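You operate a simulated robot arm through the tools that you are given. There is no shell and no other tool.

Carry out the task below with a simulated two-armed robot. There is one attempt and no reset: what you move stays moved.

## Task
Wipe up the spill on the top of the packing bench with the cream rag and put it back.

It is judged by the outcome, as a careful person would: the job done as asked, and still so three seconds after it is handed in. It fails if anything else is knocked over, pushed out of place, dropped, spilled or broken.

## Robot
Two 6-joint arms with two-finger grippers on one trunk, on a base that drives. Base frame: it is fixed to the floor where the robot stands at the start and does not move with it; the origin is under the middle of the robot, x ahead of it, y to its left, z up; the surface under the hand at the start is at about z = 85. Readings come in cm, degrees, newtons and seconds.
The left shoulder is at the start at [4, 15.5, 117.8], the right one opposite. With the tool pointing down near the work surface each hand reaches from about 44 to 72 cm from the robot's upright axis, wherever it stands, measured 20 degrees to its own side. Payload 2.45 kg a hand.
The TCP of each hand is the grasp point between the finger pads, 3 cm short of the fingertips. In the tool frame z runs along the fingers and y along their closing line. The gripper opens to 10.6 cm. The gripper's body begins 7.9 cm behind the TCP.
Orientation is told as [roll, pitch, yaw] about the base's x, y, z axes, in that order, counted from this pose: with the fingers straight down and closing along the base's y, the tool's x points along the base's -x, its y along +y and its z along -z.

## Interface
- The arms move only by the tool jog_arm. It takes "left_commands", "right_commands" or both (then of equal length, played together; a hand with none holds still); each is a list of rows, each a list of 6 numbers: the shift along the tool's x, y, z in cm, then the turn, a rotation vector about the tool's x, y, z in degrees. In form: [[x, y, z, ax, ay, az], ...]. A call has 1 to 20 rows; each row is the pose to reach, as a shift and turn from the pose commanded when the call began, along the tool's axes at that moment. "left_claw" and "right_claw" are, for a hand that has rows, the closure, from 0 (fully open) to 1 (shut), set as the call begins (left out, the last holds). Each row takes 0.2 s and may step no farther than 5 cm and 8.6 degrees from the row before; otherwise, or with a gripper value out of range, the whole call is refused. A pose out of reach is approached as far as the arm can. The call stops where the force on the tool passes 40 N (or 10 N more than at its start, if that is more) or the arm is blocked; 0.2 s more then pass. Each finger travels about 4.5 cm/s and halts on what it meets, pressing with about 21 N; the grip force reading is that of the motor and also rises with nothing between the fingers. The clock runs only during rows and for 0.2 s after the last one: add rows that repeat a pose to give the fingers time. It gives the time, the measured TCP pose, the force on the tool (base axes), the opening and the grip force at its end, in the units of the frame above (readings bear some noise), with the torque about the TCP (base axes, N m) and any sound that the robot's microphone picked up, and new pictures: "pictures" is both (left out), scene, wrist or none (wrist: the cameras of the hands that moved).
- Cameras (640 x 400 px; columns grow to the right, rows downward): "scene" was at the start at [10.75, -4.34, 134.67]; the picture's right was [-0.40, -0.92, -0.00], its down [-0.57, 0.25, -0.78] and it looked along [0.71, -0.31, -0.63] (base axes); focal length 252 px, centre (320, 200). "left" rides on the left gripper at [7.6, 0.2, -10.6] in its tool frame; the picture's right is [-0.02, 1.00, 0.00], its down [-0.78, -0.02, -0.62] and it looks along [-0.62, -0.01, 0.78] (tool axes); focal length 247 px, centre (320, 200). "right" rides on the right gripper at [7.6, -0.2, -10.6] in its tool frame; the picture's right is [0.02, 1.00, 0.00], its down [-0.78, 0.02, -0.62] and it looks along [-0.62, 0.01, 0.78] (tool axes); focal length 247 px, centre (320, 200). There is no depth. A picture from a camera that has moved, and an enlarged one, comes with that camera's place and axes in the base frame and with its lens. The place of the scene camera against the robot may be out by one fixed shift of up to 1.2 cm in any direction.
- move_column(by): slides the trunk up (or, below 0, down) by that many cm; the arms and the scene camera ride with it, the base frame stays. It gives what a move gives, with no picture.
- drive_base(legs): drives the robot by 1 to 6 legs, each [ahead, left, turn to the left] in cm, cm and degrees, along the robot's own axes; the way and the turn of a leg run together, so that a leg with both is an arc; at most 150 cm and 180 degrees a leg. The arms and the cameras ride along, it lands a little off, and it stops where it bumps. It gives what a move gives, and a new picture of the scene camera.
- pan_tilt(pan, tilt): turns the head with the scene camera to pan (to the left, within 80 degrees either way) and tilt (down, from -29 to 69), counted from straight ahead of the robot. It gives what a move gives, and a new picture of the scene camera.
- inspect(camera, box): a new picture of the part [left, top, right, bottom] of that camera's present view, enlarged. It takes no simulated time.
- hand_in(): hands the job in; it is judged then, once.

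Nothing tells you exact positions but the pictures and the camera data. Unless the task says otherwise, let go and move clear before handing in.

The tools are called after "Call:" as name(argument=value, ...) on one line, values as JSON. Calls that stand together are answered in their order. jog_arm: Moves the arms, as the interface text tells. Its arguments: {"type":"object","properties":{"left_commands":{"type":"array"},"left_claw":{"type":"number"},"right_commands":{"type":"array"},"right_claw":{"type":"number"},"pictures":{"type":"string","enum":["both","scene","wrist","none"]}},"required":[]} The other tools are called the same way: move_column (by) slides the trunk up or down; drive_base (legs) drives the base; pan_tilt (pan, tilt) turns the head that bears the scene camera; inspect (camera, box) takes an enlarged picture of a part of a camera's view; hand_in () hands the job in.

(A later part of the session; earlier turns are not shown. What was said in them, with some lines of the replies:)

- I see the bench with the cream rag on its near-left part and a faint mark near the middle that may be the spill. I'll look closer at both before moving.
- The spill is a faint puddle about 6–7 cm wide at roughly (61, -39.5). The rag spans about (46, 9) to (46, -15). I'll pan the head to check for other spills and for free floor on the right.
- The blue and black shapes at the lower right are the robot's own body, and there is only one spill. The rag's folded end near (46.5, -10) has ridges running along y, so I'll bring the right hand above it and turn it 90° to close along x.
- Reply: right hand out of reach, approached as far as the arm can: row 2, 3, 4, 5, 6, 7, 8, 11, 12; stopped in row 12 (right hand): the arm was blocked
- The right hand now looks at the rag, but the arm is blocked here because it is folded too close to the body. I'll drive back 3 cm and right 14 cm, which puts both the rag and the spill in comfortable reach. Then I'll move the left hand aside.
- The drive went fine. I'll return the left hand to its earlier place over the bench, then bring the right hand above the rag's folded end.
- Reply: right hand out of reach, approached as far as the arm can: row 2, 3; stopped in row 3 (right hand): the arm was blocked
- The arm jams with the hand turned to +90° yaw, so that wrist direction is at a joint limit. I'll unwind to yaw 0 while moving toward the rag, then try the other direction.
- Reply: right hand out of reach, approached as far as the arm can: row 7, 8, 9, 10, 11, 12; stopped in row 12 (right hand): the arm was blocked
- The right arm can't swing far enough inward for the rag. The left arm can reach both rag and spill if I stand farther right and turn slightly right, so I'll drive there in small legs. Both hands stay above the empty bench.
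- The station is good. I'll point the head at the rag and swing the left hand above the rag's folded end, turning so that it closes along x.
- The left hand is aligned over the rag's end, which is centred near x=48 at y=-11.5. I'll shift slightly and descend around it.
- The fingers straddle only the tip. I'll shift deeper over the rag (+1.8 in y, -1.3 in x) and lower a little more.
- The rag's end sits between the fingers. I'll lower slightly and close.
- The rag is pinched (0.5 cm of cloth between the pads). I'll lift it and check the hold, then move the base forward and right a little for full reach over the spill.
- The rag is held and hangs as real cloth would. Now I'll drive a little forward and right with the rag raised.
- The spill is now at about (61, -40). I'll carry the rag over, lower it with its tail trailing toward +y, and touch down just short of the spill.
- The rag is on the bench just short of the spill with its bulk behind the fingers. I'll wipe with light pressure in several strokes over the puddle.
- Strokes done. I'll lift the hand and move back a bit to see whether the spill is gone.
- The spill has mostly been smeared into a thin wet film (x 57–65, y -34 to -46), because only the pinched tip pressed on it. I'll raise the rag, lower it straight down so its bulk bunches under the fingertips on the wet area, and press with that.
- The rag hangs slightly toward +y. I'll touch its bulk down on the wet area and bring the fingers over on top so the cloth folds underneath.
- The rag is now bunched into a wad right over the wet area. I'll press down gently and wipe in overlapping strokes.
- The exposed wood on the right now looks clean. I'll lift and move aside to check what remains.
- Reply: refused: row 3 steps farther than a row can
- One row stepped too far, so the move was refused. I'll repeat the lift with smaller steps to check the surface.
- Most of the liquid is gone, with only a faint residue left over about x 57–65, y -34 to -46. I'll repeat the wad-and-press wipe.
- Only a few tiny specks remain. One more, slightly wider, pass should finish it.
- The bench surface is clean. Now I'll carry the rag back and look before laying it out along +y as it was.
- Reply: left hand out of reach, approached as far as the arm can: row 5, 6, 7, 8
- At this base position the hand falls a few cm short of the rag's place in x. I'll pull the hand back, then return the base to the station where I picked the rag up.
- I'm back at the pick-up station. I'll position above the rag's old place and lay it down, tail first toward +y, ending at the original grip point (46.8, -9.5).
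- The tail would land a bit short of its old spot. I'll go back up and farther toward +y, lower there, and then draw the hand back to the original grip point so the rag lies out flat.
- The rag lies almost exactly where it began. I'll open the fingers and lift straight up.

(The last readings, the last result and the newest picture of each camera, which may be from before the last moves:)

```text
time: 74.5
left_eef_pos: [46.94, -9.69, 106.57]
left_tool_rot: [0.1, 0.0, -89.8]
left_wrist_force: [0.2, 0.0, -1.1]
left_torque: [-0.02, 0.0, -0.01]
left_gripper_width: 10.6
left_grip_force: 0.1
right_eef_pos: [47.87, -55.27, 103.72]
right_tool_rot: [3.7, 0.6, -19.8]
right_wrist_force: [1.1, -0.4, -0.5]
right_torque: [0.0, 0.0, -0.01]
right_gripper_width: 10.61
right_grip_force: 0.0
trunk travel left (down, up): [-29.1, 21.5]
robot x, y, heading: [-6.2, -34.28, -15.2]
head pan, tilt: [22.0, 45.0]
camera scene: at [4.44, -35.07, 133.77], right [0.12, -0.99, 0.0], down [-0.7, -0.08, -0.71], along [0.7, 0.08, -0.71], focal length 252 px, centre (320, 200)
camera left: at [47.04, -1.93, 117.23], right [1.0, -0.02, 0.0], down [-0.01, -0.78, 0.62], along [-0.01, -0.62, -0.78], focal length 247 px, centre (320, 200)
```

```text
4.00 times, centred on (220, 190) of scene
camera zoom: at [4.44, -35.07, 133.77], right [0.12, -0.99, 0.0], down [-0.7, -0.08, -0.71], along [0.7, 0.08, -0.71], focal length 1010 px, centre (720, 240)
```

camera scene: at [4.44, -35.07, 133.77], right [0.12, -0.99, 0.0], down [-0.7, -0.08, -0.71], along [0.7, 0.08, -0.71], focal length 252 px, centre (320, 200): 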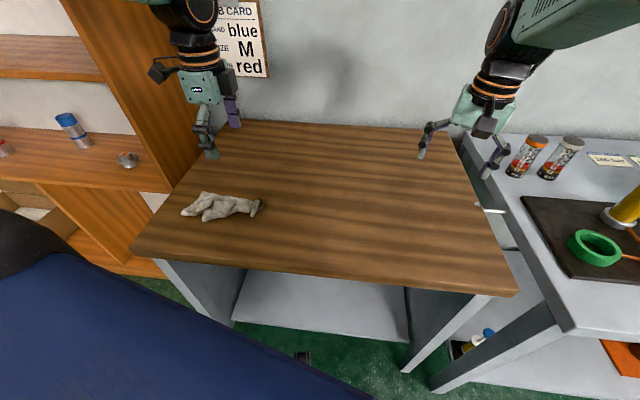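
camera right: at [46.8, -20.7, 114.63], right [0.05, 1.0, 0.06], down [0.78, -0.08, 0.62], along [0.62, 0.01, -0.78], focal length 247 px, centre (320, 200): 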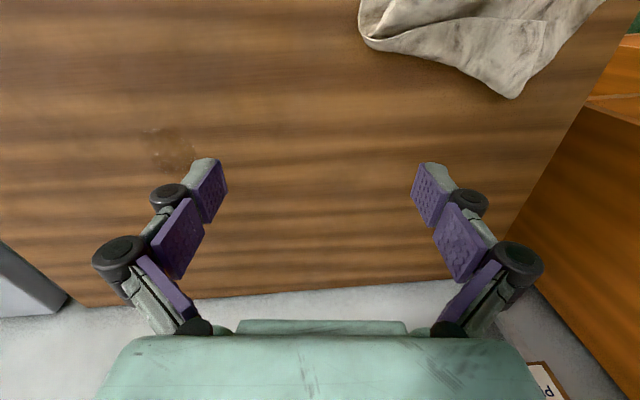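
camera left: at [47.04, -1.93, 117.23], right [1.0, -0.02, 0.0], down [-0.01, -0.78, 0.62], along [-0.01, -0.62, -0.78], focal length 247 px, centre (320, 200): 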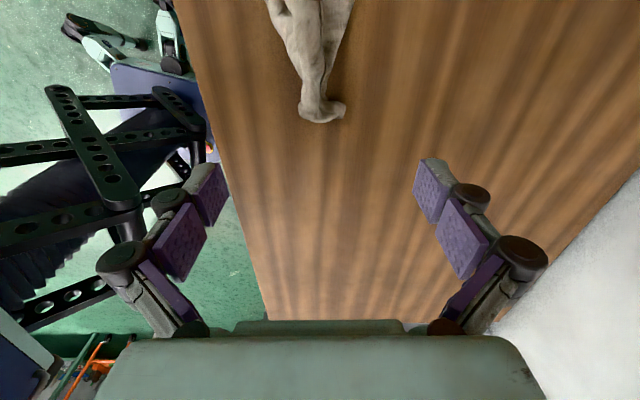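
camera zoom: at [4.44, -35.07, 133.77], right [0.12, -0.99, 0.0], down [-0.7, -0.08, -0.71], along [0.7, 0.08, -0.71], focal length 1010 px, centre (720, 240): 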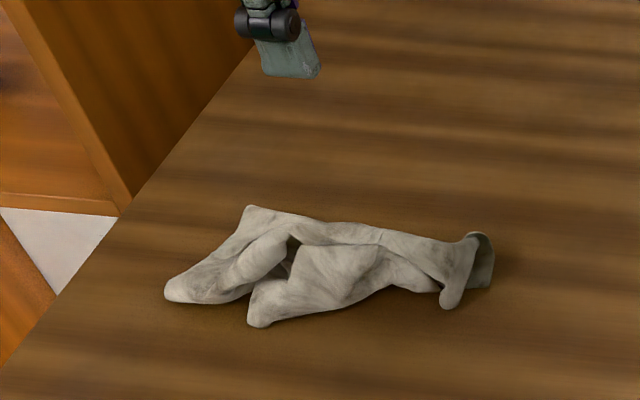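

The rag is released in its original place. I'll do a last check of the wiped area and the path the rag travelled.

Call:
inspect(camera="scene", box=[300, 150, 412, 220])

Call:
inspect(camera="scene", box=[200, 120, 456, 280])

Call:
inspect(camera="right", box=[0, 0, 640, 400])

```text
5.71 times, centred on (356, 185) of scene
camera zoom: at [4.44, -35.07, 133.77], right [0.12, -0.99, 0.0], down [-0.7, -0.08, -0.71], along [0.7, 0.08, -0.71], focal length 1443 px, centre (114, 286)
```

zoom: 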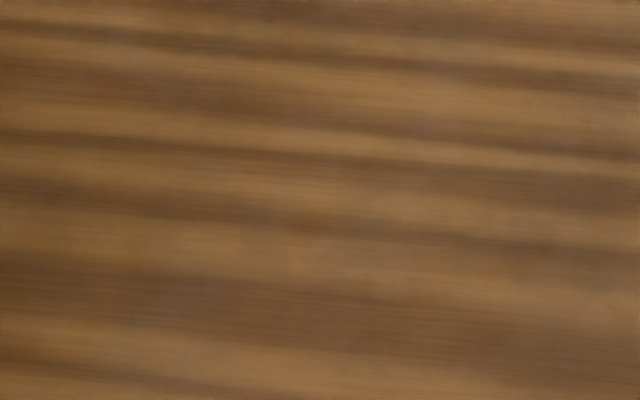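

```text
2.50 times, centred on (328, 200) of scene
camera zoom: at [4.44, -35.07, 133.77], right [0.12, -0.99, 0.0], down [-0.7, -0.08, -0.71], along [0.7, 0.08, -0.71], focal length 631 px, centre (300, 200)
```

zoom: 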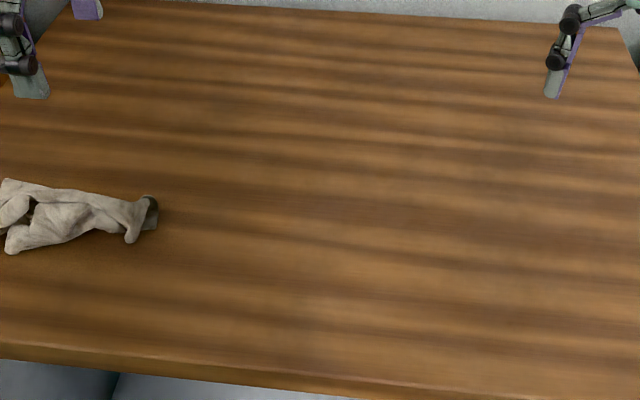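

```text
1.00 times, centred on (320, 200) of right (not enlarged: the box is as wide or as high as the picture)
camera zoom: at [40.38, -53.56, 114.49], right [0.32, 0.95, 0.06], down [0.73, -0.29, 0.61], along [0.6, -0.15, -0.79], focal length 247 px, centre (320, 200)
```

zoom: 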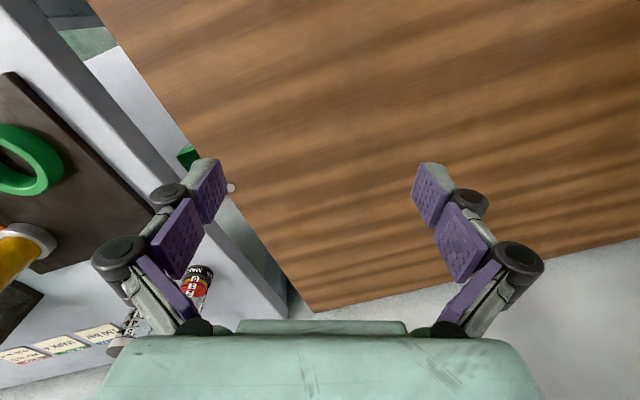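

The bench top is clean, the rag is back where it lay, both hands are clear and nothing else has moved. I'm handing in.

Call:
hand_in()

```text
The job is handed in.
```

The spill on the packing bench is wiped up, and the cream rag is back where it was. I've handed the job in.

- **Spill:** The first strokes only smeared it. I then bunched the rag under the fingertips and wiped three more times, and the last close-up pictures show no liquid left.
- **Rag:** It lies on the same spot and runs the same way as before, but it is more bunched up than at the start.
- **Everything else:** I saw nothing knocked over or moved. Both hands are empty and clear of the rag.

I used the left arm because the right one couldn't reach the rag. The robot now stands about 35 cm to the right of its starting point and about 6 cm farther back, turned about 15 degrees to the right.
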